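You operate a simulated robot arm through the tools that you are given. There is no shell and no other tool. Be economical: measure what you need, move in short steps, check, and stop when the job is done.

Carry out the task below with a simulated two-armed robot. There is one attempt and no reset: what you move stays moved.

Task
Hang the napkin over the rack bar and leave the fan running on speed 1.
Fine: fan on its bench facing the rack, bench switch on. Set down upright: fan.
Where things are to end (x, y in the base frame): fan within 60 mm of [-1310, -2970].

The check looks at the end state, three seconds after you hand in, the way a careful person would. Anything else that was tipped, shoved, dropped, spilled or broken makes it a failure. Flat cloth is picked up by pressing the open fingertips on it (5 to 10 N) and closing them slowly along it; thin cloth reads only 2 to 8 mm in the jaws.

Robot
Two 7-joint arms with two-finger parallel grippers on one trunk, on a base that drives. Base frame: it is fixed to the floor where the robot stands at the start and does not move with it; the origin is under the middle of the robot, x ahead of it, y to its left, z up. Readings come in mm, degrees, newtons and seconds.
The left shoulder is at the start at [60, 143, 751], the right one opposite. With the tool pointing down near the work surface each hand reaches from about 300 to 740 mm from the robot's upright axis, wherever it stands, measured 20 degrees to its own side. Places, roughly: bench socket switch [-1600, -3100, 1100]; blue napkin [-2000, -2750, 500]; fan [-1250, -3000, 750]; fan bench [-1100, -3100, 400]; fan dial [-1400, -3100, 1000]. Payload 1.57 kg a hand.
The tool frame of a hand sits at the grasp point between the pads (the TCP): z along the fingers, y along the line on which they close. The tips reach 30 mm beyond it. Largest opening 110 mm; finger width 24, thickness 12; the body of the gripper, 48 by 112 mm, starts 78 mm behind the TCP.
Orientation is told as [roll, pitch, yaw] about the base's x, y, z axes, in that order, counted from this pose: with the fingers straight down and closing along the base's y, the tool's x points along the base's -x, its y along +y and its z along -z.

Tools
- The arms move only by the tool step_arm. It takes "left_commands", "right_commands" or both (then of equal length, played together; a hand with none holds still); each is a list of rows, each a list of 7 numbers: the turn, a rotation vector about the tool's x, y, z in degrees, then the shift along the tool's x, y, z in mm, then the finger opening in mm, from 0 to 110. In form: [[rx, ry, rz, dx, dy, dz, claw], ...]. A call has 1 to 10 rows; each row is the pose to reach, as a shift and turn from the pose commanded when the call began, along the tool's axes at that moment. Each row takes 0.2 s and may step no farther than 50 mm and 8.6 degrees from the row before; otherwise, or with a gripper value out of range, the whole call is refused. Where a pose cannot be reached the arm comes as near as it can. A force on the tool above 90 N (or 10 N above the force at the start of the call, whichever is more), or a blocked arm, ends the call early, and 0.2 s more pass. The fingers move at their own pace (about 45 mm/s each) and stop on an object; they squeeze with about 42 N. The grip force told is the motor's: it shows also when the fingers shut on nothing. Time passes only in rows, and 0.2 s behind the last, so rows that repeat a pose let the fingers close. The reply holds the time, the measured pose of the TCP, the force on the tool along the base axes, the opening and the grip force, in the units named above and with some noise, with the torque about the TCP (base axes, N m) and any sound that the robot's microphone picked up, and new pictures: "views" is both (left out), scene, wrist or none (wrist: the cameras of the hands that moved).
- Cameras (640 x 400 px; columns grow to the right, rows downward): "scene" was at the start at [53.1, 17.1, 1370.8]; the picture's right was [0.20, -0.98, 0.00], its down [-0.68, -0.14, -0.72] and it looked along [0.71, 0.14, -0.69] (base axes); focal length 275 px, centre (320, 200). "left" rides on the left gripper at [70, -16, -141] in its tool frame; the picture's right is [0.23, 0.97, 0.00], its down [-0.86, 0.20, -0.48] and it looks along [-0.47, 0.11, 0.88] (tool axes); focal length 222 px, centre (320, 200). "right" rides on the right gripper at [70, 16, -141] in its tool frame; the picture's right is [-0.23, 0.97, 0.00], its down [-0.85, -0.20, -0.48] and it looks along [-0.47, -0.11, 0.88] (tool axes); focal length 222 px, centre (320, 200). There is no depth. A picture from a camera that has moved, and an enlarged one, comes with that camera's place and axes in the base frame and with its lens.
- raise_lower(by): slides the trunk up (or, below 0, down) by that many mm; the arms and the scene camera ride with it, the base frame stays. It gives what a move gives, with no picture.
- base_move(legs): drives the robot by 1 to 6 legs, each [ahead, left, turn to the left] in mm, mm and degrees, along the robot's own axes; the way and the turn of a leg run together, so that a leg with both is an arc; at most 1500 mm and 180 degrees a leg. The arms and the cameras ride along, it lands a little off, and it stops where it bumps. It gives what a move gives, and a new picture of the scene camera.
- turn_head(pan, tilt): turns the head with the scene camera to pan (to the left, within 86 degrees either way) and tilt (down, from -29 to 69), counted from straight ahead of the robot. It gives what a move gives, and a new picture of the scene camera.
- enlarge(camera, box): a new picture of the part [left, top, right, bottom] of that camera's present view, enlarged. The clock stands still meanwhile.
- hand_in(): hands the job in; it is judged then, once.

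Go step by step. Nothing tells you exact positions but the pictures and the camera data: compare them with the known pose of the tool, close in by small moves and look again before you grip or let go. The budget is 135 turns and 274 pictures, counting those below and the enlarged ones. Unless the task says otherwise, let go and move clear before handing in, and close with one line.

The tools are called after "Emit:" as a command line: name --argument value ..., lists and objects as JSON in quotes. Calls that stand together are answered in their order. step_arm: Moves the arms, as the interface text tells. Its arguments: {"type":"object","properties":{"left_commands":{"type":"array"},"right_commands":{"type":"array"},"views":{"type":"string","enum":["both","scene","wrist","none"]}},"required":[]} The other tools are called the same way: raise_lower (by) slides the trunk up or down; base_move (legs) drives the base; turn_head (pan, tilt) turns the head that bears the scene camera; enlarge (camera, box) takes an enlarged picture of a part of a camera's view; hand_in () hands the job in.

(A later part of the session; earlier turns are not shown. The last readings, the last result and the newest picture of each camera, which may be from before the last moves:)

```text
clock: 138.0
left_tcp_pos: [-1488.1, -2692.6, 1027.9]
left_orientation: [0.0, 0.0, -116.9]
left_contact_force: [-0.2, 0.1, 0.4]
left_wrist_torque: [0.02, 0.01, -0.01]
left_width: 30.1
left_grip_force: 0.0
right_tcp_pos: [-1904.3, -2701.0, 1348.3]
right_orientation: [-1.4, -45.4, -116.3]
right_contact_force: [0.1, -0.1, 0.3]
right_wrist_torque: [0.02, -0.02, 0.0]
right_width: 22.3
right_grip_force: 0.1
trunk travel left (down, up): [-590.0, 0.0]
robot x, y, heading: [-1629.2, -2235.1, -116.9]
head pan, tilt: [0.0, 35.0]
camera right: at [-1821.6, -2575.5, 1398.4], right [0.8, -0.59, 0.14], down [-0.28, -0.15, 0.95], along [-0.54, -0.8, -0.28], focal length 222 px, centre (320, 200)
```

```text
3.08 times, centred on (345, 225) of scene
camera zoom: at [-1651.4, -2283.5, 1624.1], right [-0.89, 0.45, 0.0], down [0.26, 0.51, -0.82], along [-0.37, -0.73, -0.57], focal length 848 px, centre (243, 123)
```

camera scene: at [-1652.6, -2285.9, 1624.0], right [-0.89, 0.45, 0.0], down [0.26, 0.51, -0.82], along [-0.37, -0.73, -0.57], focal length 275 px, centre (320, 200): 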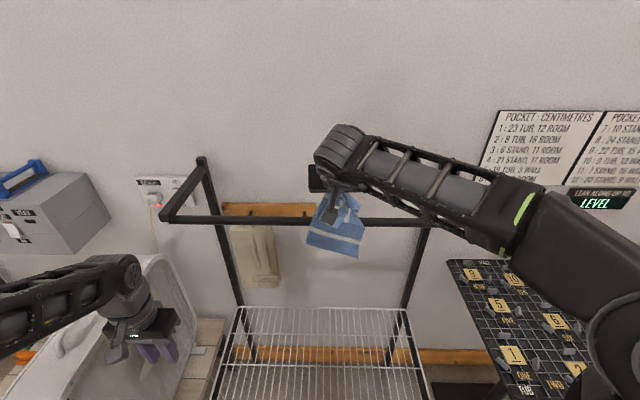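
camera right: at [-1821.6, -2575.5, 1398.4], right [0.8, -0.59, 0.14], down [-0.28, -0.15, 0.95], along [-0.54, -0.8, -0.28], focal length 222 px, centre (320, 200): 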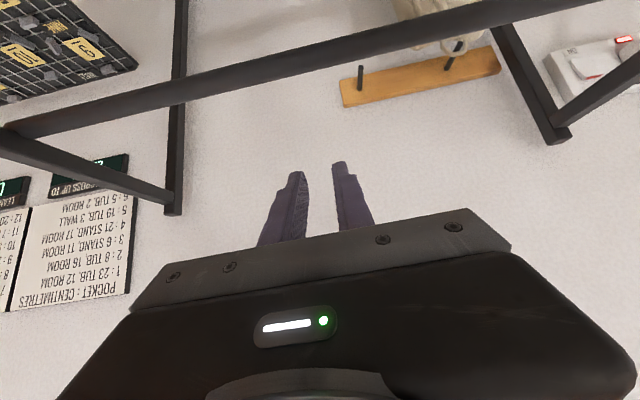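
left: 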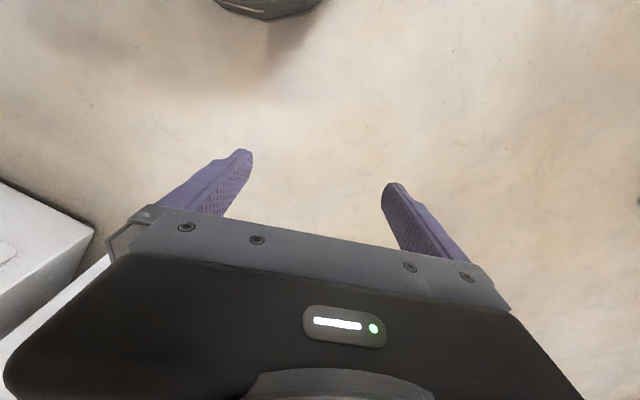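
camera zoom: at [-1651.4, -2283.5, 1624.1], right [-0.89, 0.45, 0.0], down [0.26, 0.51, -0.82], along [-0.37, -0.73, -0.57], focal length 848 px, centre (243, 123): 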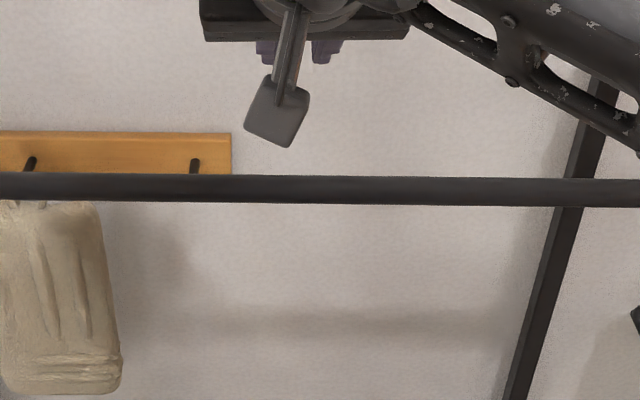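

The napkin slipped off the bar. Back the robot off and find where it fell.

Emit:
base_move --legs '[[-150, 0, 0]]'

Emit:
turn_head --pan -5 --tilt 50

```text
clock: 139.4
left_tcp_pos: [-1420.4, -2557.6, 1029.2]
left_orientation: [0.0, 0.0, -116.9]
left_contact_force: [-0.8, 0.6, -0.2]
left_wrist_torque: [0.0, 0.03, 0.02]
left_width: 30.0
left_grip_force: 0.1
right_tcp_pos: [-1836.2, -2567.2, 1348.6]
right_orientation: [-1.4, -45.5, -116.2]
right_contact_force: [-0.1, -0.1, 0.3]
right_wrist_torque: [-0.04, -0.01, -0.03]
right_width: 22.0
right_grip_force: 0.0
trunk travel left (down, up): [-590.0, 0.0]
robot x, y, heading: [-1560.3, -2101.5, -116.8]
head pan, tilt: [0.0, 35.0]
camera scene: at [-1583.4, -2149.4, 1624.1], right [-0.89, 0.45, 0.0], down [0.26, 0.51, -0.82], along [-0.37, -0.73, -0.57], focal length 275 px, centre (320, 200)
```

scene: 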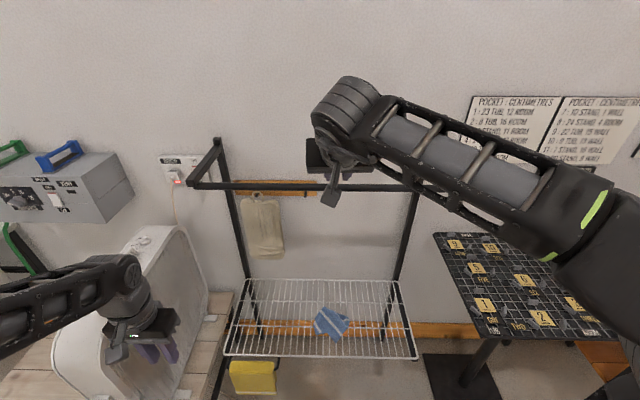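

```text
clock: 140.2
left_tcp_pos: [-1420.7, -2559.0, 1029.4]
left_orientation: [0.0, 0.0, -116.9]
left_contact_force: [-0.3, 0.3, -0.1]
left_wrist_torque: [0.03, -0.02, 0.02]
left_width: 29.9
left_grip_force: 0.0
right_tcp_pos: [-1838.1, -2569.2, 1348.0]
right_orientation: [-1.4, -45.4, -116.2]
right_contact_force: [-0.1, 0.0, -0.7]
right_wrist_torque: [-0.02, 0.0, 0.01]
right_width: 22.1
right_grip_force: 0.1
trunk travel left (down, up): [-590.0, 0.0]
robot x, y, heading: [-1561.9, -2105.3, -117.1]
head pan, tilt: [-5.0, 50.0]
camera scene: at [-1585.1, -2138.1, 1602.4], right [-0.85, 0.53, 0.0], down [0.4, 0.65, -0.64], along [-0.34, -0.55, -0.77], focal length 275 px, centre (320, 200)
```

scene: 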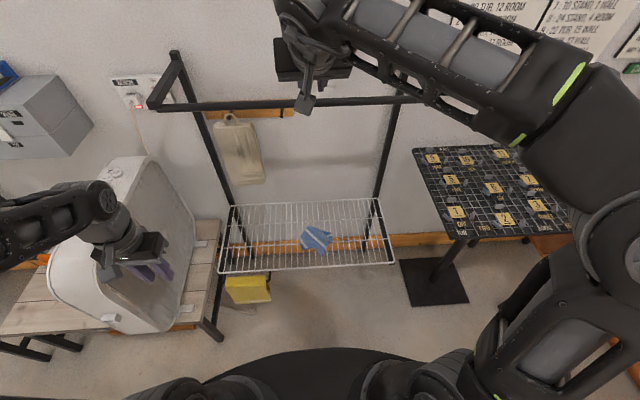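

It fell back onto the wire shelf, in a loose heap at ≈(-1907,-2694). I suspect the narrow opening dragged it; I'll retry with a wider release. Bring the hand back to pointing down and lower.

Emit:
step_arm --right_commands '[[0, 6, 0, 26, 0, 5, 40], [0, 12, 0, 53, 0, 10, 60], [0, 18, 0, 80, 0, 16, 70], [0, 24, 0, 106, 0, 21, 70], [0, 30, 0, 132, 0, 26, 70], [0, 36, 0, 160, 0, 31, 70], [0, 42, 0, 186, 0, 36, 70], [0, 45.4, 0, 211, 0, 41, 70]]' --views "none"

Emit:
step_arm --right_commands '[[0, 0, 0, 0, 0, 40, 70], [0, 0, 0, 0, 0, 80, 70], [0, 0, 0, 0, 0, 120, 70], [0, 0, 0, 0, 0, 160, 70], [0, 0, 0, 0, 0, 200, 70], [0, 0, 0, 0, 0, 240, 70], [0, 0, 0, 0, 0, 280, 70], [0, 0, 0, 0, 0, 320, 70], [0, 0, 0, 0, 0, 345, 70]]' --views "none"

Emit:
raise_lower --by -170

Emit:
base_move --legs '[[235, 0, 0]]'

Emit:
enlarge --camera "right" --box '[0, 0, 640, 400]'

```text
clock: 142.0
left_tcp_pos: [-1422.4, -2559.9, 1027.8]
left_orientation: [0.1, -0.1, -116.8]
left_contact_force: [0.4, -0.2, 0.5]
left_wrist_torque: [0.02, 0.0, 0.01]
left_width: 30.2
left_grip_force: 0.0
right_tcp_pos: [-1786.7, -2461.6, 1168.3]
right_orientation: [-0.9, 0.1, -117.2]
right_contact_force: [0.7, -0.7, 0.8]
right_wrist_torque: [0.0, 0.01, -0.01]
right_width: 70.3
right_grip_force: 0.0
trunk travel left (down, up): [-590.0, 0.0]
robot x, y, heading: [-1563.7, -2098.7, -117.1]
head pan, tilt: [-5.0, 50.0]
```

```text
clock: 144.0
left_tcp_pos: [-1420.2, -2560.0, 1029.3]
left_orientation: [-0.1, 0.0, -116.8]
left_contact_force: [0.4, 0.8, 0.9]
left_wrist_torque: [0.01, -0.02, -0.02]
left_width: 30.3
left_grip_force: 0.2
right_tcp_pos: [-1791.3, -2458.6, 824.4]
right_orientation: [-0.9, -0.2, -117.2]
right_contact_force: [-0.4, -0.5, 0.8]
right_wrist_torque: [0.01, 0.0, 0.02]
right_width: 70.2
right_grip_force: 0.1
trunk travel left (down, up): [-590.0, 0.0]
robot x, y, heading: [-1560.6, -2098.7, -116.9]
head pan, tilt: [-5.0, 50.0]
```

```text
clock: 145.9
left_tcp_pos: [-1420.4, -2559.5, 858.4]
left_orientation: [0.0, 0.1, -116.8]
left_contact_force: [0.0, -0.5, 0.8]
left_wrist_torque: [0.03, -0.02, -0.03]
left_width: 30.1
left_grip_force: 0.1
right_tcp_pos: [-1791.7, -2459.4, 654.1]
right_orientation: [-0.9, 0.0, -117.2]
right_contact_force: [-0.8, 0.2, 0.0]
right_wrist_torque: [-0.01, 0.04, -0.01]
right_width: 69.8
right_grip_force: 0.1
trunk travel left (down, up): [-420.0, 170.0]
robot x, y, heading: [-1560.0, -2103.0, -117.1]
head pan, tilt: [-5.0, 50.0]
```

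```text
clock: 147.6
left_tcp_pos: [-1525.2, -2765.7, 859.0]
left_orientation: [0.0, 0.2, -116.8]
left_contact_force: [-0.6, 0.2, 0.1]
left_wrist_torque: [0.02, -0.02, 0.02]
left_width: 29.6
left_grip_force: 0.1
right_tcp_pos: [-1894.7, -2663.8, 653.5]
right_orientation: [-1.0, 0.0, -117.2]
right_contact_force: [0.7, 0.2, -0.4]
right_wrist_torque: [0.0, -0.01, 0.0]
right_width: 69.8
right_grip_force: 0.0
trunk travel left (down, up): [-420.0, 170.0]
robot x, y, heading: [-1661.7, -2307.3, -117.1]
head pan, tilt: [-5.0, 50.0]
camera scene: at [-1689.5, -2344.1, 1432.3], right [-0.85, 0.53, 0.0], down [0.4, 0.65, -0.64], along [-0.34, -0.55, -0.77], focal length 275 px, centre (320, 200)
```

scene: 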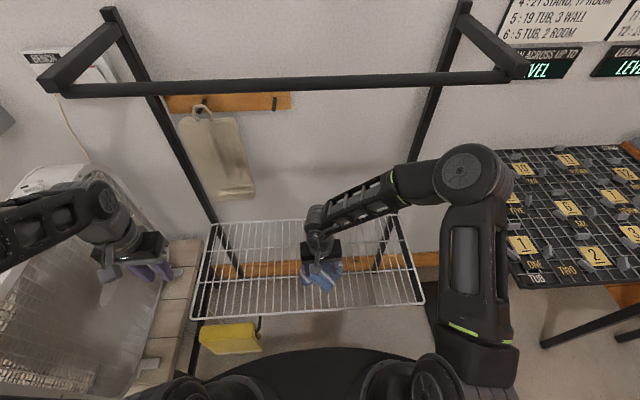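

```text
1.00 times, centred on (320, 200) of right (not enlarged: the box is as wide or as high as the picture)
camera zoom: at [-1847.3, -2611.0, 794.9], right [0.76, -0.65, -0.02], down [-0.56, -0.67, 0.48], along [-0.32, -0.36, -0.88], focal length 222 px, centre (320, 200)
```

zoom: 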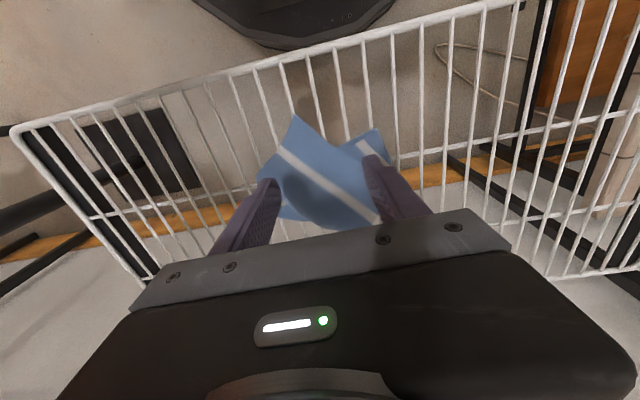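

Napkin is folded with a corner at ≈(-1900,-2624). I'll go over that corner, gripper turned to close along the wires, tips still just above the cloth.

Emit:
step_arm --right_commands '[[0, 0, 8.5, 5, -3, 3, 60], [0, 0, 17, 10, -6, 6, 60], [0, 0, 25.5, 15, -10, 9, 60], [0, 0, 34, 20, -14, 12, 60], [0, 0, 42.5, 24, -18, 15, 60], [0, 0, 51, 26, -20, 20, 60], [0, 0, 59.5, 26, -22, 25, 60], [0, 0, 68, 26, -22, 30, 60], [0, 0, 76.5, 26, -22, 35, 60], [0, 0, 83, 26, -22, 38, 60]]' --views "wrist"

```text
clock: 149.8
left_tcp_pos: [-1525.7, -2765.3, 859.9]
left_orientation: [0.0, 0.0, -116.8]
left_contact_force: [0.1, 0.1, -0.3]
left_wrist_torque: [-0.05, 0.01, 0.01]
left_width: 30.1
left_grip_force: 0.0
right_tcp_pos: [-1903.8, -2632.1, 616.1]
right_orientation: [-0.2, -1.0, 159.7]
right_contact_force: [-0.2, 0.5, 0.2]
right_wrist_torque: [0.0, 0.02, 0.0]
right_width: 59.9
right_grip_force: 0.1
trunk travel left (down, up): [-420.0, 170.0]
robot x, y, heading: [-1664.7, -2303.1, -117.1]
head pan, tilt: [-5.0, 50.0]
camera right: at [-1841.8, -2671.4, 756.0], right [-0.55, -0.83, 0.0], down [-0.73, 0.48, 0.49], along [-0.41, 0.27, -0.87], focal length 222 px, centre (320, 200)
```

right: 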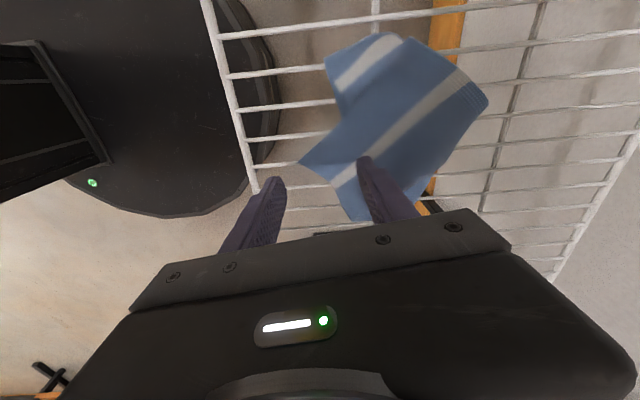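

Emit:
step_arm --right_commands '[[0, 0, 0, 12, 3, 0, 60], [0, 0, 0, 26, 6, 4, 60], [0, 0, 0, 26, 6, 12, 60], [0, 0, 0, 26, 6, 18, 60]]' --views "wrist"

```text
clock: 150.8
left_tcp_pos: [-1524.2, -2764.5, 858.7]
left_orientation: [0.0, 0.0, -116.8]
left_contact_force: [-0.2, -1.2, 0.1]
left_wrist_torque: [-0.04, -0.01, -0.01]
left_width: 29.9
left_grip_force: 0.0
right_tcp_pos: [-1882.5, -2645.7, 596.0]
right_orientation: [0.0, -1.0, 159.8]
right_contact_force: [0.1, -0.1, -0.1]
right_wrist_torque: [0.01, 0.0, 0.03]
right_width: 60.0
right_grip_force: 0.1
trunk travel left (down, up): [-420.0, 170.0]
robot x, y, heading: [-1666.5, -2304.5, -116.9]
head pan, tilt: [-5.0, 50.0]
camera right: at [-1820.0, -2685.9, 737.9], right [-0.55, -0.84, 0.0], down [-0.73, 0.48, 0.49], along [-0.41, 0.27, -0.87], focal length 222 px, centre (320, 200)
```

right: 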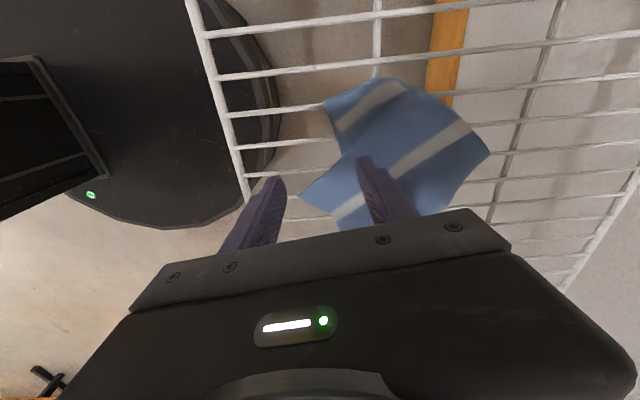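

Emit:
step_arm --right_commands '[[0, 0, 0, 0, 0, 2, 60], [0, 0, 0, 0, 0, 4, 60], [0, 0, 0, 0, 0, 5.5, 60], [0, 0, 0, 0, 0, 5.5, 56]]' --views "none"

```text
clock: 151.8
left_tcp_pos: [-1524.0, -2764.4, 858.8]
left_orientation: [0.0, 0.0, -116.9]
left_contact_force: [-0.3, 0.4, 0.4]
left_wrist_torque: [0.01, 0.0, 0.02]
left_width: 30.1
left_grip_force: 0.0
right_tcp_pos: [-1881.8, -2645.7, 592.4]
right_orientation: [-0.1, -1.0, 159.8]
right_contact_force: [-0.2, -1.4, 5.4]
right_wrist_torque: [-0.24, 0.08, 0.0]
right_width: 57.1
right_grip_force: 0.7
trunk travel left (down, up): [-420.0, 170.0]
robot x, y, heading: [-1665.4, -2302.4, -116.9]
head pan, tilt: [-5.0, 50.0]
```

5 N of press; close slowly, then lift.

Emit:
step_arm --right_commands '[[0, 0, 0, 0, 0, 0.3, 50], [0, 0, 0, 0, 0, 0.3, 44], [0, 0, 0, 0, 0, 0.3, 38], [0, 0, 0, 0, 0, 0.3, 32], [0, 0, 0, 0, 0, 0.3, 26], [0, 0, 0, 0, 0, 0.3, 20], [0, 0, 0, 0, 0, 0.3, 14], [0, 0, 0, 0, 0, 0.3, 8], [0, 0, 0, 0, 0, 0.3, 2], [0, 0, 0, 0, 0, 0.3, 0]]' --views "none"

Emit:
step_arm --right_commands '[[0, 0, 0, 0, 0, 0, 0], [0, 0, 0, 0, 0, -20, 0], [0, 0, 0, 0, 0, -50, 0], [0, 0, 0, 0, 0, -90, 0], [0, 0, 0, 0, 0, -130, 0]]' --views "both"

```text
clock: 154.0
left_tcp_pos: [-1524.3, -2764.5, 858.6]
left_orientation: [0.1, 0.0, -116.9]
left_contact_force: [-0.3, -0.1, -0.6]
left_wrist_torque: [0.0, -0.05, -0.03]
left_width: 30.0
left_grip_force: 0.2
right_tcp_pos: [-1880.9, -2644.5, 592.2]
right_orientation: [0.0, -1.0, 159.9]
right_contact_force: [-1.4, -3.1, 13.5]
right_wrist_torque: [-0.23, 0.09, 0.02]
right_width: 0.0
right_grip_force: 21.4
trunk travel left (down, up): [-420.0, 170.0]
robot x, y, heading: [-1663.8, -2306.2, -117.1]
head pan, tilt: [-5.0, 50.0]
```

```text
clock: 155.2
left_tcp_pos: [-1526.0, -2765.3, 859.3]
left_orientation: [0.0, 0.0, -116.8]
left_contact_force: [0.1, 0.2, -0.5]
left_wrist_torque: [-0.02, 0.04, 0.0]
left_width: 29.9
left_grip_force: 0.1
right_tcp_pos: [-1880.1, -2644.1, 723.1]
right_orientation: [-0.1, -1.1, 159.9]
right_contact_force: [0.2, -0.2, 0.1]
right_wrist_torque: [0.01, -0.02, 0.01]
right_width: 0.0
right_grip_force: 21.0
trunk travel left (down, up): [-420.0, 170.0]
robot x, y, heading: [-1667.9, -2307.9, -116.7]
head pan, tilt: [-5.0, 50.0]
camera scene: at [-1689.0, -2343.1, 1432.3], right [-0.85, 0.53, 0.0], down [0.4, 0.65, -0.64], along [-0.34, -0.55, -0.77], focal length 275 px, centre (320, 200)
camera right: at [-1819.0, -2685.3, 863.7], right [-0.55, -0.84, 0.0], down [-0.73, 0.48, 0.49], along [-0.41, 0.27, -0.87], focal length 222 px, centre (320, 200)
```

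scene: 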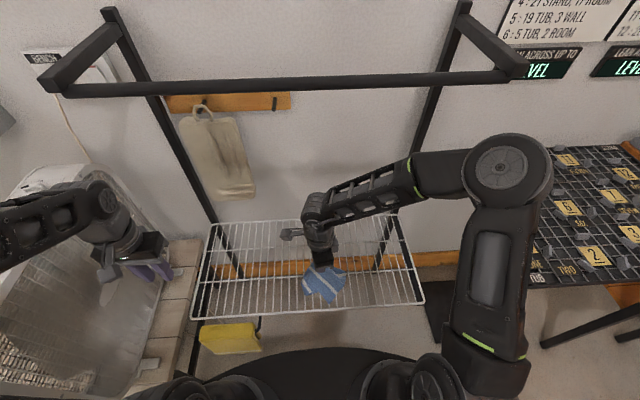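
right: 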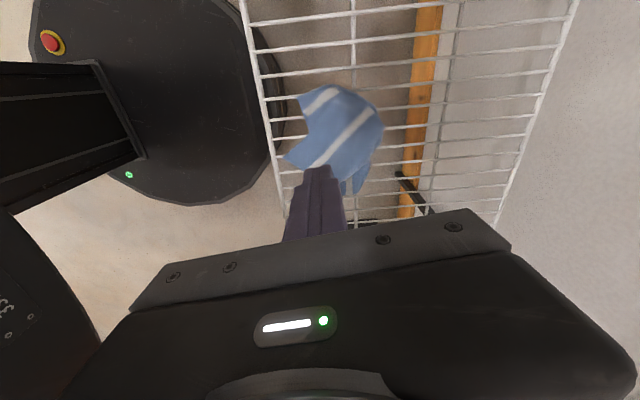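

The pinch slipped off (0 mm). The cloth centre is ~20 mm further ahead; retry more inside.

Emit:
step_arm --right_commands '[[0, 0, 0, 3, 10, 40, 60], [0, 0, 0, 5, 22, 80, 60], [0, 0, 0, 5, 22, 115, 60], [0, 0, 0, 5, 22, 126, 60]]' --views "wrist"

```text
clock: 156.2
left_tcp_pos: [-1525.3, -2765.3, 859.8]
left_orientation: [0.0, 0.0, -117.0]
left_contact_force: [-0.3, 0.5, -0.7]
left_wrist_torque: [-0.01, 0.01, 0.01]
left_width: 30.0
left_grip_force: 0.1
right_tcp_pos: [-1883.5, -2667.1, 596.3]
right_orientation: [0.0, -1.0, 159.8]
right_contact_force: [0.2, -0.1, 2.4]
right_wrist_torque: [0.01, 0.01, -0.02]
right_width: 60.0
right_grip_force: 0.1
trunk travel left (down, up): [-420.0, 170.0]
robot x, y, heading: [-1665.2, -2304.2, -116.7]
head pan, tilt: [-5.0, 50.0]
camera right: at [-1822.8, -2707.4, 736.5], right [-0.55, -0.84, 0.0], down [-0.73, 0.48, 0.49], along [-0.41, 0.27, -0.87], focal length 222 px, centre (320, 200)
```

right: 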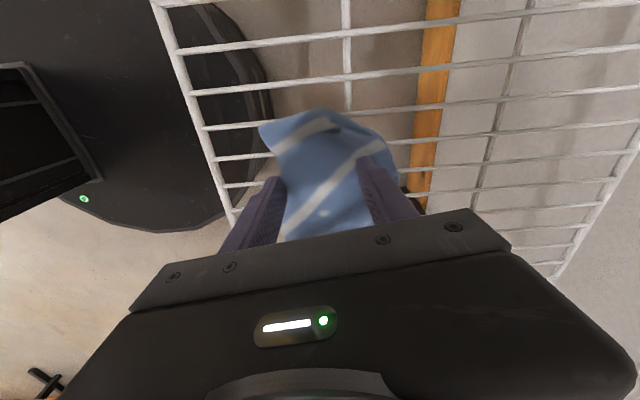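

Emit:
step_arm --right_commands '[[0, 0, 0, 0, 0, -8, 66], [0, 0, 0, 15, -3, -8, 66], [0, 0, 0, 28, -5, -4, 66], [0, 0, 0, 28, -5, 2, 66], [0, 0, 0, 28, -5, 3.5, 66], [0, 0, 0, 28, -5, 4.5, 64]]' --views "wrist"

```text
clock: 157.6
left_tcp_pos: [-1524.2, -2765.2, 859.2]
left_orientation: [0.1, 0.0, -116.8]
left_contact_force: [-0.4, 0.2, 0.7]
left_wrist_torque: [0.0, -0.01, -0.01]
left_width: 30.1
left_grip_force: 0.0
right_tcp_pos: [-1855.7, -2673.0, 593.5]
right_orientation: [0.0, -0.9, 159.8]
right_contact_force: [-2.4, 1.0, 22.3]
right_wrist_torque: [-0.67, 0.43, -0.08]
right_width: 63.2
right_grip_force: 0.1
trunk travel left (down, up): [-420.0, 170.0]
robot x, y, heading: [-1665.4, -2307.5, -116.7]
head pan, tilt: [-5.0, 50.0]
camera right: at [-1793.9, -2712.8, 732.9], right [-0.55, -0.84, 0.01], down [-0.73, 0.48, 0.49], along [-0.41, 0.27, -0.87], focal length 222 px, centre (320, 200)
```

right: 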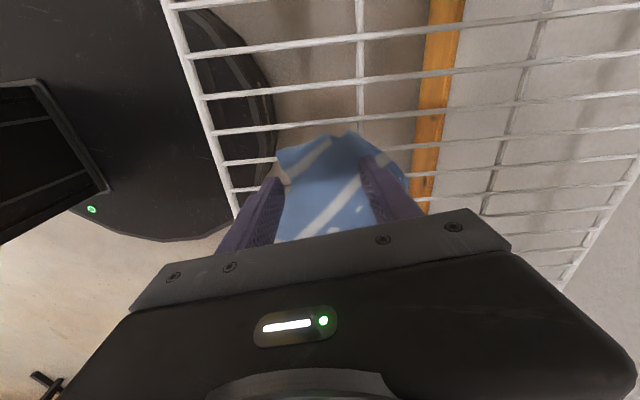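

Force 22 N, fingers straddle the cloth end. Ease slightly up and close slowly.

Emit:
step_arm --right_commands '[[0, 0, 0, 0, 0, -0.8, 58], [0, 0, 0, 0, 0, -0.9, 52], [0, 0, 0, 0, 0, -0.9, 46], [0, 0, 0, 0, 0, -0.9, 40], [0, 0, 0, 0, 0, -0.9, 34], [0, 0, 0, 0, 0, -0.9, 28], [0, 0, 0, 0, 0, -0.7, 21], [0, 0, 0, 0, 0, -0.5, 14], [0, 0, 0, 0, 0, -0.5, 7], [0, 0, 0, 0, 0, -0.5, 0]]' --views "none"

Emit:
step_arm --right_commands '[[0, 0, 0, 0, 0, 0, 0], [0, 0, 0, 0, 0, -20, 0], [0, 0, 0, 0, 0, -50, 0], [0, 0, 0, 0, 0, -90, 0], [0, 0, 0, 0, 0, -140, 0]]' --views "both"

```text
clock: 159.8
left_tcp_pos: [-1524.3, -2764.5, 858.8]
left_orientation: [0.0, -0.1, -116.8]
left_contact_force: [-1.0, -0.2, -0.5]
left_wrist_torque: [0.02, 0.01, -0.01]
left_width: 29.9
left_grip_force: 0.0
right_tcp_pos: [-1854.9, -2672.1, 592.7]
right_orientation: [0.1, -1.1, 159.8]
right_contact_force: [1.1, 1.0, 31.5]
right_wrist_torque: [-0.17, 0.15, 0.03]
right_width: 6.5
right_grip_force: 25.9
trunk travel left (down, up): [-420.0, 170.0]
robot x, y, heading: [-1660.5, -2302.8, -116.9]
head pan, tilt: [-5.0, 50.0]
```

```text
clock: 161.0
left_tcp_pos: [-1525.5, -2764.1, 858.8]
left_orientation: [-0.1, 0.0, -116.7]
left_contact_force: [-0.4, 0.9, 0.7]
left_wrist_torque: [0.03, -0.02, 0.01]
left_width: 29.9
left_grip_force: 0.1
right_tcp_pos: [-1854.4, -2672.8, 731.5]
right_orientation: [0.0, -1.0, 159.9]
right_contact_force: [-0.2, -0.3, 0.6]
right_wrist_torque: [0.02, 0.03, -0.01]
right_width: 3.9
right_grip_force: 24.8
trunk travel left (down, up): [-420.0, 170.0]
robot x, y, heading: [-1664.5, -2309.4, -116.8]
head pan, tilt: [-5.0, 50.0]
camera scene: at [-1689.1, -2343.1, 1432.3], right [-0.85, 0.53, 0.0], down [0.4, 0.65, -0.64], along [-0.34, -0.55, -0.77], focal length 275 px, centre (320, 200)
camera right: at [-1792.3, -2713.4, 871.9], right [-0.55, -0.84, 0.0], down [-0.73, 0.48, 0.49], along [-0.41, 0.27, -0.87], focal length 222 px, centre (320, 200)
```

scene: 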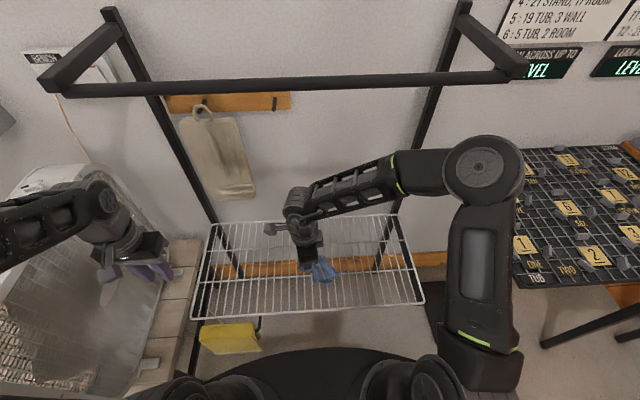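
right: 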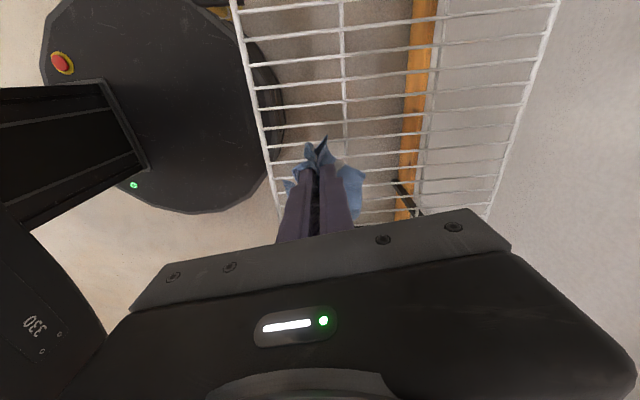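

Got it (3.9 mm). Back off, trunk up, raise and square the hand.

Emit:
base_move --legs '[[-260, 0, 0]]'

Emit:
raise_lower --by 170

Emit:
step_arm --right_commands '[[0, 0, -8.5, 0, 0, -30, 0], [0, 0, -17, 0, 0, -60, 0], [0, 0, -25.5, 0, 0, -95, 0], [0, 0, -34, 0, 0, -130, 0], [0, 0, -42.5, 0, 0, -160, 0], [0, 0, -51, 0, 0, -190, 0], [0, 0, -59.5, 0, 0, -220, 0], [0, 0, -68, 0, 0, -245, 0], [0, 0, -76.5, 0, 0, -260, 0], [0, 0, -83, 0, 0, -270, 0]]' --views "both"

```text
clock: 162.9
left_tcp_pos: [-1405.6, -2531.3, 859.8]
left_orientation: [-0.1, 0.0, -116.9]
left_contact_force: [0.6, -0.1, -0.1]
left_wrist_torque: [-0.02, 0.01, 0.03]
left_width: 29.8
left_grip_force: 0.1
right_tcp_pos: [-1735.5, -2440.6, 732.8]
right_orientation: [-0.1, -1.0, 159.8]
right_contact_force: [0.2, 0.3, -0.1]
right_wrist_torque: [0.02, 0.0, 0.01]
right_width: 3.9
right_grip_force: 24.8
trunk travel left (down, up): [-420.0, 170.0]
robot x, y, heading: [-1542.6, -2075.1, -116.9]
head pan, tilt: [-5.0, 50.0]
camera scene: at [-1571.0, -2110.3, 1432.4], right [-0.85, 0.53, 0.0], down [0.4, 0.65, -0.64], along [-0.34, -0.55, -0.77], focal length 275 px, centre (320, 200)
```

scene: 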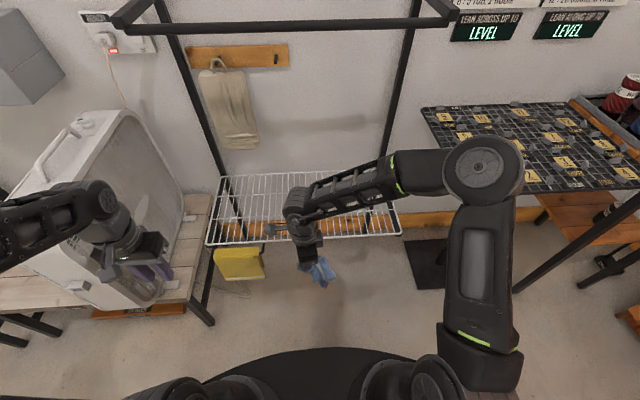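

```text
clock: 164.8
left_tcp_pos: [-1407.0, -2532.6, 1028.8]
left_orientation: [0.0, -0.1, -116.9]
left_contact_force: [-0.1, 0.5, 0.5]
left_wrist_torque: [-0.01, -0.03, 0.02]
left_width: 30.2
left_grip_force: 0.0
right_tcp_pos: [-1735.6, -2440.9, 901.0]
right_orientation: [-0.1, -1.1, 159.9]
right_contact_force: [0.0, -0.2, 0.6]
right_wrist_torque: [0.0, 0.02, -0.04]
right_width: 3.6
right_grip_force: 24.6
trunk travel left (down, up): [-590.0, 0.0]
robot x, y, heading: [-1546.0, -2072.3, -116.9]
head pan, tilt: [-5.0, 50.0]
```

```text
clock: 167.0
left_tcp_pos: [-1406.9, -2532.5, 1028.7]
left_orientation: [0.0, 0.1, -116.9]
left_contact_force: [-0.4, 0.7, 0.1]
left_wrist_torque: [-0.01, 0.02, 0.0]
left_width: 29.9
left_grip_force: 0.0
right_tcp_pos: [-1730.3, -2441.9, 1170.8]
right_orientation: [-0.9, -0.2, -117.1]
right_contact_force: [-0.4, -0.4, -0.9]
right_wrist_torque: [-0.01, -0.02, -0.02]
right_width: 3.6
right_grip_force: 24.8
trunk travel left (down, up): [-590.0, 0.0]
robot x, y, heading: [-1541.7, -2074.8, -116.9]
head pan, tilt: [-5.0, 50.0]
camera scene: at [-1571.2, -2110.8, 1602.3], right [-0.85, 0.53, 0.0], down [0.4, 0.65, -0.64], along [-0.34, -0.55, -0.77], focal length 275 px, centre (320, 200)
camera right: at [-1683.2, -2388.9, 1311.0], right [0.76, -0.65, -0.01], down [-0.56, -0.67, 0.48], along [-0.32, -0.36, -0.87], focal length 222 px, centre (320, 200)
```

scene: 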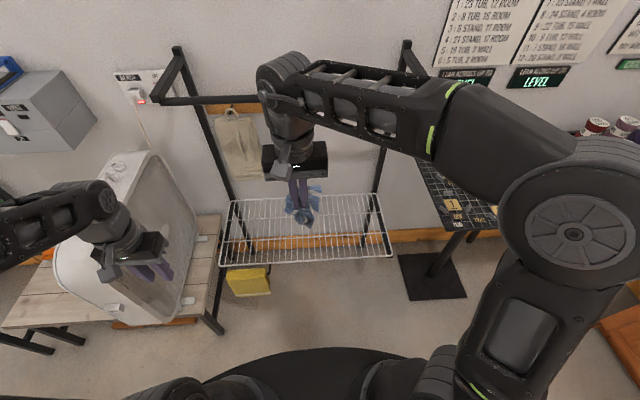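
right: 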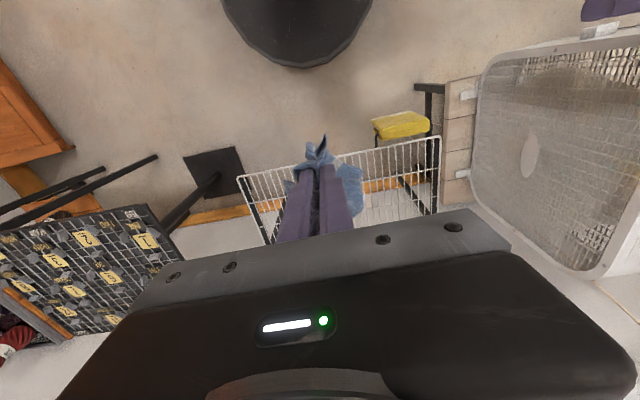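

Emit:
enlarge --camera "scene" --box '[250, 140, 360, 240]'

Emit:
enlarge --camera "right" --box '[260, 110, 390, 220]'

```text
4.00 times, centred on (305, 190) of scene
camera zoom: at [-1571.2, -2110.8, 1602.3], right [-0.85, 0.53, 0.0], down [0.4, 0.65, -0.64], along [-0.34, -0.55, -0.77], focal length 1102 px, centre (380, 240)
```

zoom: 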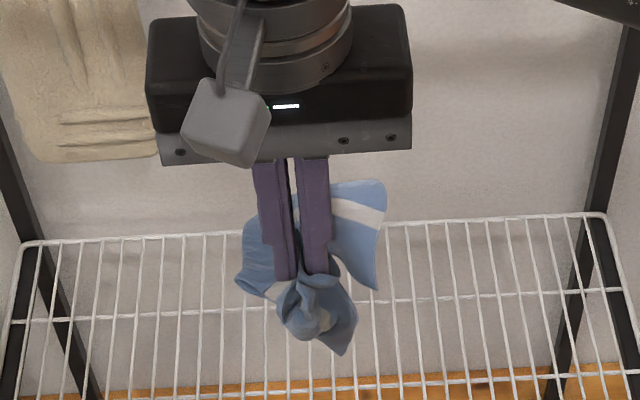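

```text
3.64 times, centred on (325, 165) of right
camera zoom: at [-1683.2, -2388.9, 1311.0], right [0.76, -0.65, -0.01], down [-0.56, -0.67, 0.48], along [-0.32, -0.36, -0.87], focal length 808 px, centre (302, 327)
```

zoom: 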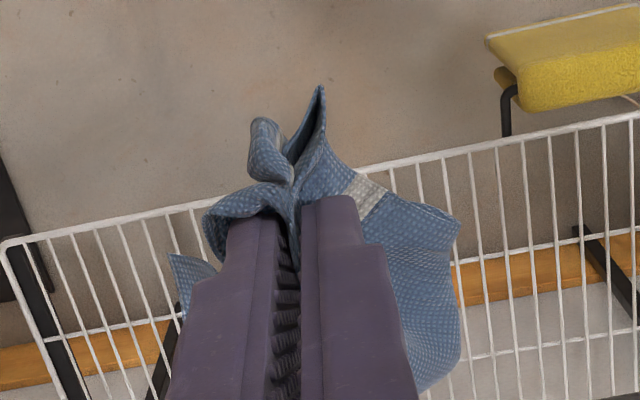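

The grip is mid-cloth and bunched, which drapes poorly. I'll set it back on the shelf by lowering it straight down so it spreads, then re-pick near its edge as in the first attempt.

Emit:
step_arm --right_commands '[[0, 0, 0, 0, -4, 40, 0], [0, 0, 0, 0, -8, 80, 0], [0, 0, 0, 0, -12, 120, 0], [0, 0, 0, 0, -16, 160, 0], [0, 0, 0, 0, -20, 200, 0], [0, 0, 0, 0, -20, 240, 0], [0, 0, 0, 0, -20, 280, 0], [0, 0, 0, 0, -20, 300, 0]]' --views "none"

Emit:
raise_lower --by -170

Emit:
base_move --legs '[[260, 0, 0]]'

Emit:
step_arm --right_commands '[[0, 0, 0, -20, 0, 5, 0], [0, 0, 0, -40, 0, 15, 0], [0, 0, 0, -55, 0, 30, 0], [0, 0, 0, -60, 0, 45, 0], [0, 0, 0, -60, 0, 60, 0], [0, 0, 0, -60, 0, 75, 0], [0, 0, 0, -60, 0, 88, 0]]' --views "both"

```text
clock: 168.8
left_tcp_pos: [-1406.4, -2532.0, 1029.3]
left_orientation: [0.1, -0.1, -116.9]
left_contact_force: [0.3, 0.3, -0.4]
left_wrist_torque: [0.0, 0.04, 0.02]
left_width: 30.1
left_grip_force: 0.1
right_tcp_pos: [-1754.0, -2432.5, 872.0]
right_orientation: [-1.0, 0.0, -117.2]
right_contact_force: [0.5, -0.4, 0.3]
right_wrist_torque: [-0.01, -0.01, -0.02]
right_width: 3.4
right_grip_force: 24.4
trunk travel left (down, up): [-590.0, 0.0]
robot x, y, heading: [-1547.0, -2070.6, -117.3]
head pan, tilt: [-5.0, 50.0]
```

```text
clock: 170.7
left_tcp_pos: [-1407.3, -2531.2, 858.3]
left_orientation: [0.0, 0.0, -116.9]
left_contact_force: [0.4, 0.1, 0.2]
left_wrist_torque: [0.01, 0.03, 0.02]
left_width: 30.1
left_grip_force: 0.1
right_tcp_pos: [-1754.8, -2431.3, 701.8]
right_orientation: [-1.0, 0.0, -117.2]
right_contact_force: [0.2, 0.0, 0.3]
right_wrist_torque: [0.02, -0.02, -0.05]
right_width: 3.8
right_grip_force: 24.9
trunk travel left (down, up): [-420.0, 170.0]
robot x, y, heading: [-1542.6, -2074.8, -116.9]
head pan, tilt: [-5.0, 50.0]
```

```text
clock: 172.6
left_tcp_pos: [-1524.4, -2762.4, 859.4]
left_orientation: [-0.1, 0.1, -117.0]
left_contact_force: [0.2, 0.3, 0.4]
left_wrist_torque: [-0.02, -0.02, 0.0]
left_width: 30.1
left_grip_force: 0.1
right_tcp_pos: [-1871.0, -2662.1, 701.8]
right_orientation: [-1.0, -0.1, -117.2]
right_contact_force: [-0.2, -0.9, 0.9]
right_wrist_torque: [-0.01, -0.02, -0.05]
right_width: 3.7
right_grip_force: 23.9
trunk travel left (down, up): [-420.0, 170.0]
robot x, y, heading: [-1662.7, -2303.0, -117.1]
head pan, tilt: [-5.0, 50.0]
camera scene: at [-1688.2, -2340.7, 1432.3], right [-0.85, 0.53, 0.0], down [0.41, 0.65, -0.64], along [-0.34, -0.54, -0.77], focal length 275 px, centre (320, 200)
```

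scene: 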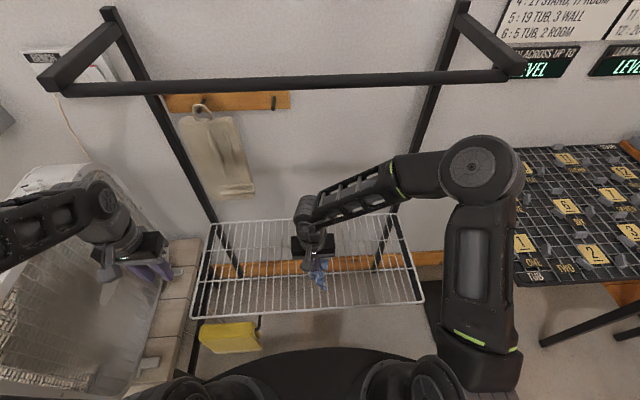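

```text
clock: 174.2
left_tcp_pos: [-1523.4, -2761.7, 860.1]
left_orientation: [-0.1, -0.1, -117.0]
left_contact_force: [0.7, -0.4, -0.4]
left_wrist_torque: [-0.01, 0.04, -0.01]
left_width: 30.2
left_grip_force: 0.0
right_tcp_pos: [-1900.8, -2713.6, 612.8]
right_orientation: [-1.1, 0.0, -117.4]
right_contact_force: [-0.6, 0.8, 0.5]
right_wrist_torque: [0.0, -0.02, -0.05]
right_width: 3.6
right_grip_force: 24.2
trunk travel left (down, up): [-420.0, 170.0]
robot x, y, heading: [-1663.3, -2301.2, -116.8]
head pan, tilt: [-5.0, 50.0]
camera scene: at [-1687.9, -2340.1, 1432.3], right [-0.85, 0.53, 0.0], down [0.41, 0.65, -0.64], along [-0.34, -0.55, -0.77], focal length 275 px, centre (320, 200)
camera right: at [-1851.5, -2659.7, 754.4], right [0.76, -0.65, -0.02], down [-0.56, -0.67, 0.48], along [-0.33, -0.36, -0.88], focal length 222 px, centre (320, 200)
```

scene: 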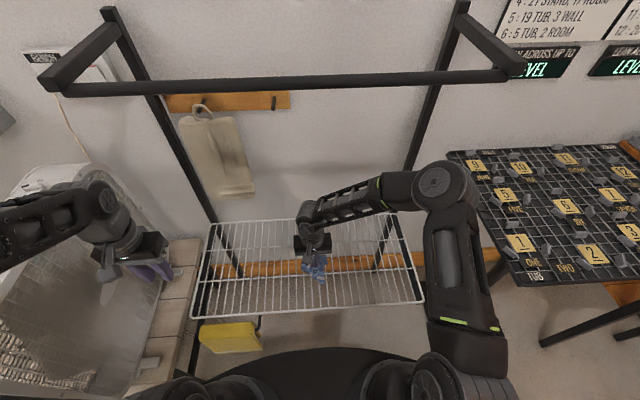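
right: 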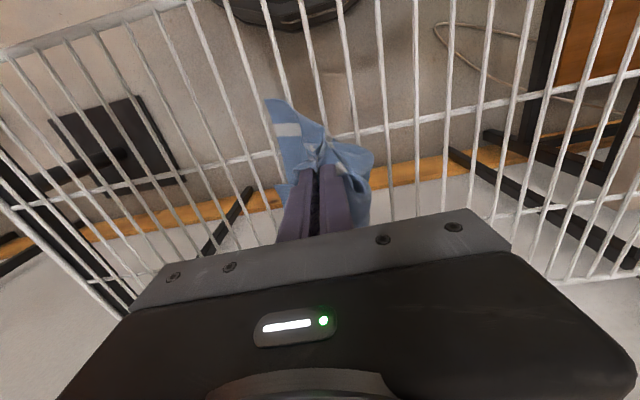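

Emit:
step_arm --right_commands '[[0, 0, 0, -15, 0, 6, 0], [0, 0, 0, -35, 0, 12, 0], [0, 0, 0, -50, 0, 15, 0], [0, 0, 0, -50, 0, 15, 30], [0, 0, 0, -50, 0, 15, 70], [0, 0, 0, -50, 0, 15, 110], [0, 0, 0, -50, 0, 0, 110], [0, 0, 0, -40, 0, -40, 110], [0, 0, 0, 0, 0, -80, 110]]' --views "wrist"

```text
refused: row 9 steps farther than a row can; nothing moved
```

Emit:
step_arm --right_commands '[[0, 0, 0, -15, 0, 6, 0], [0, 0, 0, -35, 0, 12, 0], [0, 0, 0, -50, 0, 15, 0], [0, 0, 0, -50, 0, 15, 30], [0, 0, 0, -50, 0, 15, 70], [0, 0, 0, -50, 0, 15, 110], [0, 0, 0, -50, 0, 0, 110], [0, 0, 0, -45, 0, -40, 110], [0, 0, 0, -20, 0, -75, 110], [0, 0, 0, 15, 0, -100, 80]]' --views "wrist"

```text
clock: 176.4
left_tcp_pos: [-1524.1, -2760.9, 858.8]
left_orientation: [0.0, -0.1, -117.0]
left_contact_force: [0.2, -0.1, 0.5]
left_wrist_torque: [0.02, 0.0, 0.01]
left_width: 30.2
left_grip_force: 0.1
right_tcp_pos: [-1889.9, -2702.0, 713.6]
right_orientation: [-1.0, 0.0, -117.3]
right_contact_force: [-0.8, 0.3, 0.0]
right_wrist_torque: [-0.01, 0.0, 0.02]
right_width: 80.1
right_grip_force: 0.1
trunk travel left (down, up): [-420.0, 170.0]
robot x, y, heading: [-1663.3, -2302.2, -116.9]
head pan, tilt: [-5.0, 50.0]
camera right: at [-1841.4, -2648.4, 854.8], right [0.76, -0.65, -0.02], down [-0.56, -0.67, 0.48], along [-0.32, -0.36, -0.88], focal length 222 px, centre (320, 200)
```

right: 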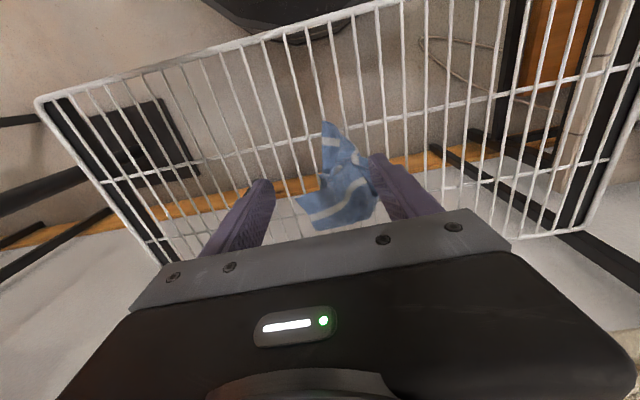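

Emit:
enlarge --camera "right" --box '[270, 100, 410, 240]'

Emit:
enlarge --camera "scene" --box '[260, 210, 390, 310]'

```text
2.86 times, centred on (340, 170) of right
camera zoom: at [-1841.4, -2648.4, 854.8], right [0.76, -0.65, -0.02], down [-0.56, -0.67, 0.48], along [-0.32, -0.36, -0.88], focal length 635 px, centre (263, 286)
```

zoom: 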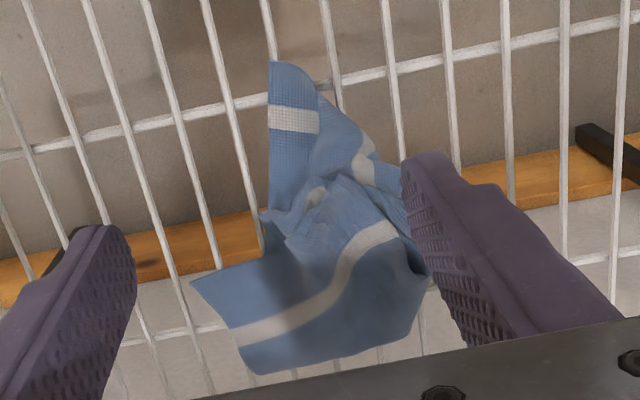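

```text
4.00 times, centred on (325, 260) of scene
camera zoom: at [-1687.7, -2339.7, 1432.3], right [-0.85, 0.53, 0.0], down [0.41, 0.65, -0.64], along [-0.34, -0.55, -0.77], focal length 1102 px, centre (300, -40)
```

zoom: 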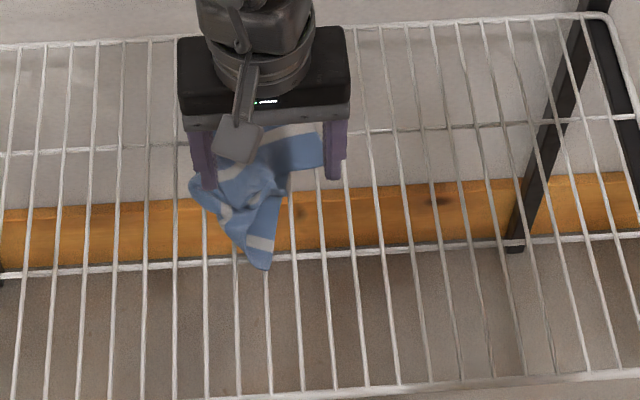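

The cloth now lies elongated with a narrow near flap. I'll pinch ~30 mm from its tip, closing along the wires.

Emit:
step_arm --right_commands '[[0, 0, 8.5, -3, 3, 10, 60], [0, 0, 17, -6, 6, 20, 60], [0, 0, 25.5, -10, 9, 30, 60], [0, 0, 34, -10.5, 12.5, 40, 60], [0, 0, 42.5, -10.5, 12.5, 50, 60], [0, 0, 51, -10.5, 12.5, 60, 60], [0, 0, 59.5, -10.5, 12.5, 70, 60], [0, 0, 68, -10.5, 12.5, 80, 60], [0, 0, 76.5, -10.5, 12.5, 88, 60], [0, 0, 85, -10.5, 12.5, 96, 60]]' --views "wrist"

```text
clock: 178.6
left_tcp_pos: [-1524.4, -2760.8, 859.7]
left_orientation: [0.0, 0.0, -117.1]
left_contact_force: [-0.1, -0.1, 0.4]
left_wrist_torque: [0.0, -0.03, 0.01]
left_width: 30.0
left_grip_force: 0.1
right_tcp_pos: [-1886.9, -2716.1, 618.3]
right_orientation: [0.0, -1.1, 157.6]
right_contact_force: [-0.8, 0.4, -0.2]
right_wrist_torque: [-0.01, -0.01, 0.04]
right_width: 60.2
right_grip_force: 0.0
trunk travel left (down, up): [-420.0, 170.0]
robot x, y, heading: [-1660.9, -2303.2, -117.2]
head pan, tilt: [-5.0, 50.0]
camera right: at [-1827.0, -2757.9, 758.3], right [-0.58, -0.81, 0.0], down [-0.71, 0.51, 0.49], along [-0.4, 0.28, -0.87], focal length 222 px, centre (320, 200)
```

right: 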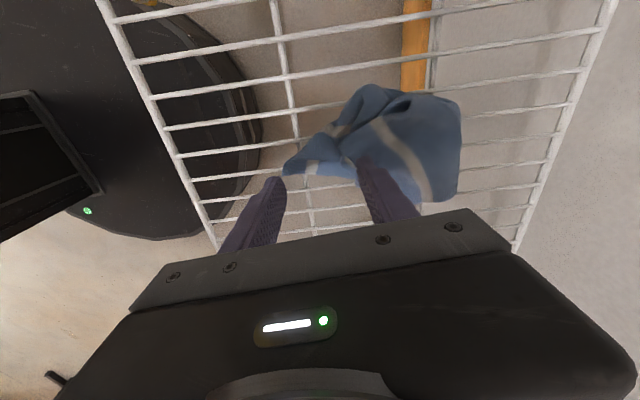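

Emit:
step_arm --right_commands '[[0, 0, 0, 6, 0, 4, 60], [0, 0, 0, 12, 0, 10, 60], [0, 0, 0, 12, 0, 17, 60], [0, 0, 0, 12, 0, 22, 60], [0, 0, 0, 12, 0, 24, 58]]' --views "wrist"

```text
clock: 179.8
left_tcp_pos: [-1524.4, -2761.6, 857.1]
left_orientation: [-0.1, 0.0, -117.0]
left_contact_force: [0.0, -1.1, -0.9]
left_wrist_torque: [-0.01, -0.02, 0.0]
left_width: 29.8
left_grip_force: 0.0
right_tcp_pos: [-1876.6, -2719.6, 594.5]
right_orientation: [0.0, -1.0, 157.6]
right_contact_force: [0.9, 0.3, 2.2]
right_wrist_torque: [-0.11, 0.06, 0.01]
right_width: 58.2
right_grip_force: 0.0
trunk travel left (down, up): [-420.0, 170.0]
robot x, y, heading: [-1663.4, -2301.7, -117.0]
head pan, tilt: [-5.0, 50.0]
camera right: at [-1816.0, -2761.9, 734.6], right [-0.58, -0.81, 0.0], down [-0.71, 0.51, 0.49], along [-0.4, 0.28, -0.87], focal length 222 px, centre (320, 200)
```

right: 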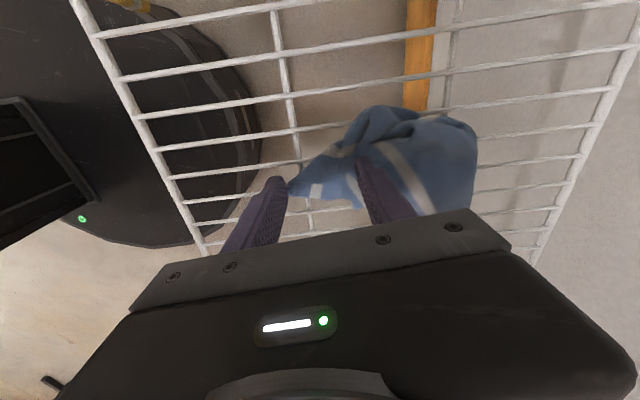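

Emit:
step_arm --right_commands '[[0, 0, 0, 0, 0, 1.2, 54], [0, 0, 0, 0, 0, 1.6, 48], [0, 0, 0, 0, 0, 1.8, 42], [0, 0, 0, 0, 0, 1.8, 36], [0, 0, 0, 0, 0, 1.8, 30], [0, 0, 0, 0, 0, 1.8, 24], [0, 0, 0, 0, 0, 1.8, 18], [0, 0, 0, 0, 0, 1.8, 12], [0, 0, 0, 0, 0, 1.8, 6], [0, 0, 0, 0, 0, 1.8, 0]]' --views "none"

Emit:
step_arm --right_commands '[[0, 0, 0, 0, 0, 0, 0], [0, 0, 0, 0, 0, -20, 0], [0, 0, 0, 0, 0, -50, 0], [0, 0, 0, 0, 0, -90, 0], [0, 0, 0, 0, 0, -135, 0]]' --views "both"

```text
clock: 182.0
left_tcp_pos: [-1523.6, -2760.8, 859.4]
left_orientation: [0.0, -0.2, -116.9]
left_contact_force: [-0.1, -0.2, 0.4]
left_wrist_torque: [-0.01, -0.01, 0.01]
left_width: 29.8
left_grip_force: 0.0
right_tcp_pos: [-1876.0, -2718.3, 592.7]
right_orientation: [0.0, -1.0, 157.7]
right_contact_force: [1.0, -0.5, 26.7]
right_wrist_torque: [-0.23, 0.09, 0.02]
right_width: 3.7
right_grip_force: 24.7
trunk travel left (down, up): [-420.0, 170.0]
robot x, y, heading: [-1666.0, -2302.5, -117.0]
head pan, tilt: [-5.0, 50.0]
```

```text
clock: 183.2
left_tcp_pos: [-1524.3, -2762.0, 858.2]
left_orientation: [-0.1, 0.0, -117.0]
left_contact_force: [0.2, -0.1, 0.3]
left_wrist_torque: [0.01, 0.04, 0.01]
left_width: 30.1
left_grip_force: 0.1
right_tcp_pos: [-1874.6, -2722.0, 729.1]
right_orientation: [-0.1, -1.0, 157.7]
right_contact_force: [0.0, 0.3, -0.2]
right_wrist_torque: [-0.02, 0.01, 0.01]
right_width: 3.2
right_grip_force: 23.9
trunk travel left (down, up): [-420.0, 170.0]
robot x, y, heading: [-1663.2, -2302.2, -117.0]
head pan, tilt: [-5.0, 50.0]
camera scene: at [-1687.7, -2339.8, 1432.3], right [-0.85, 0.53, 0.0], down [0.41, 0.65, -0.64], along [-0.34, -0.55, -0.77], focal length 275 px, centre (320, 200)
camera right: at [-1814.5, -2763.8, 868.5], right [-0.58, -0.81, 0.0], down [-0.71, 0.51, 0.49], along [-0.4, 0.28, -0.87], focal length 222 px, centre (320, 200)
```

scene: 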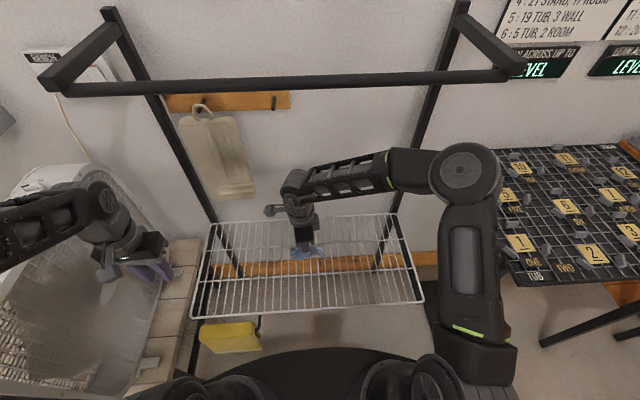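
right: 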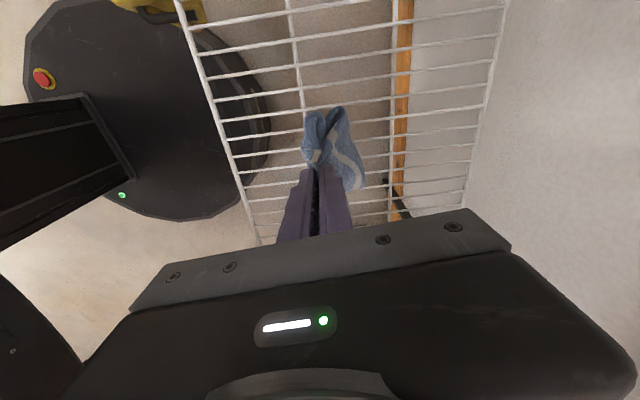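

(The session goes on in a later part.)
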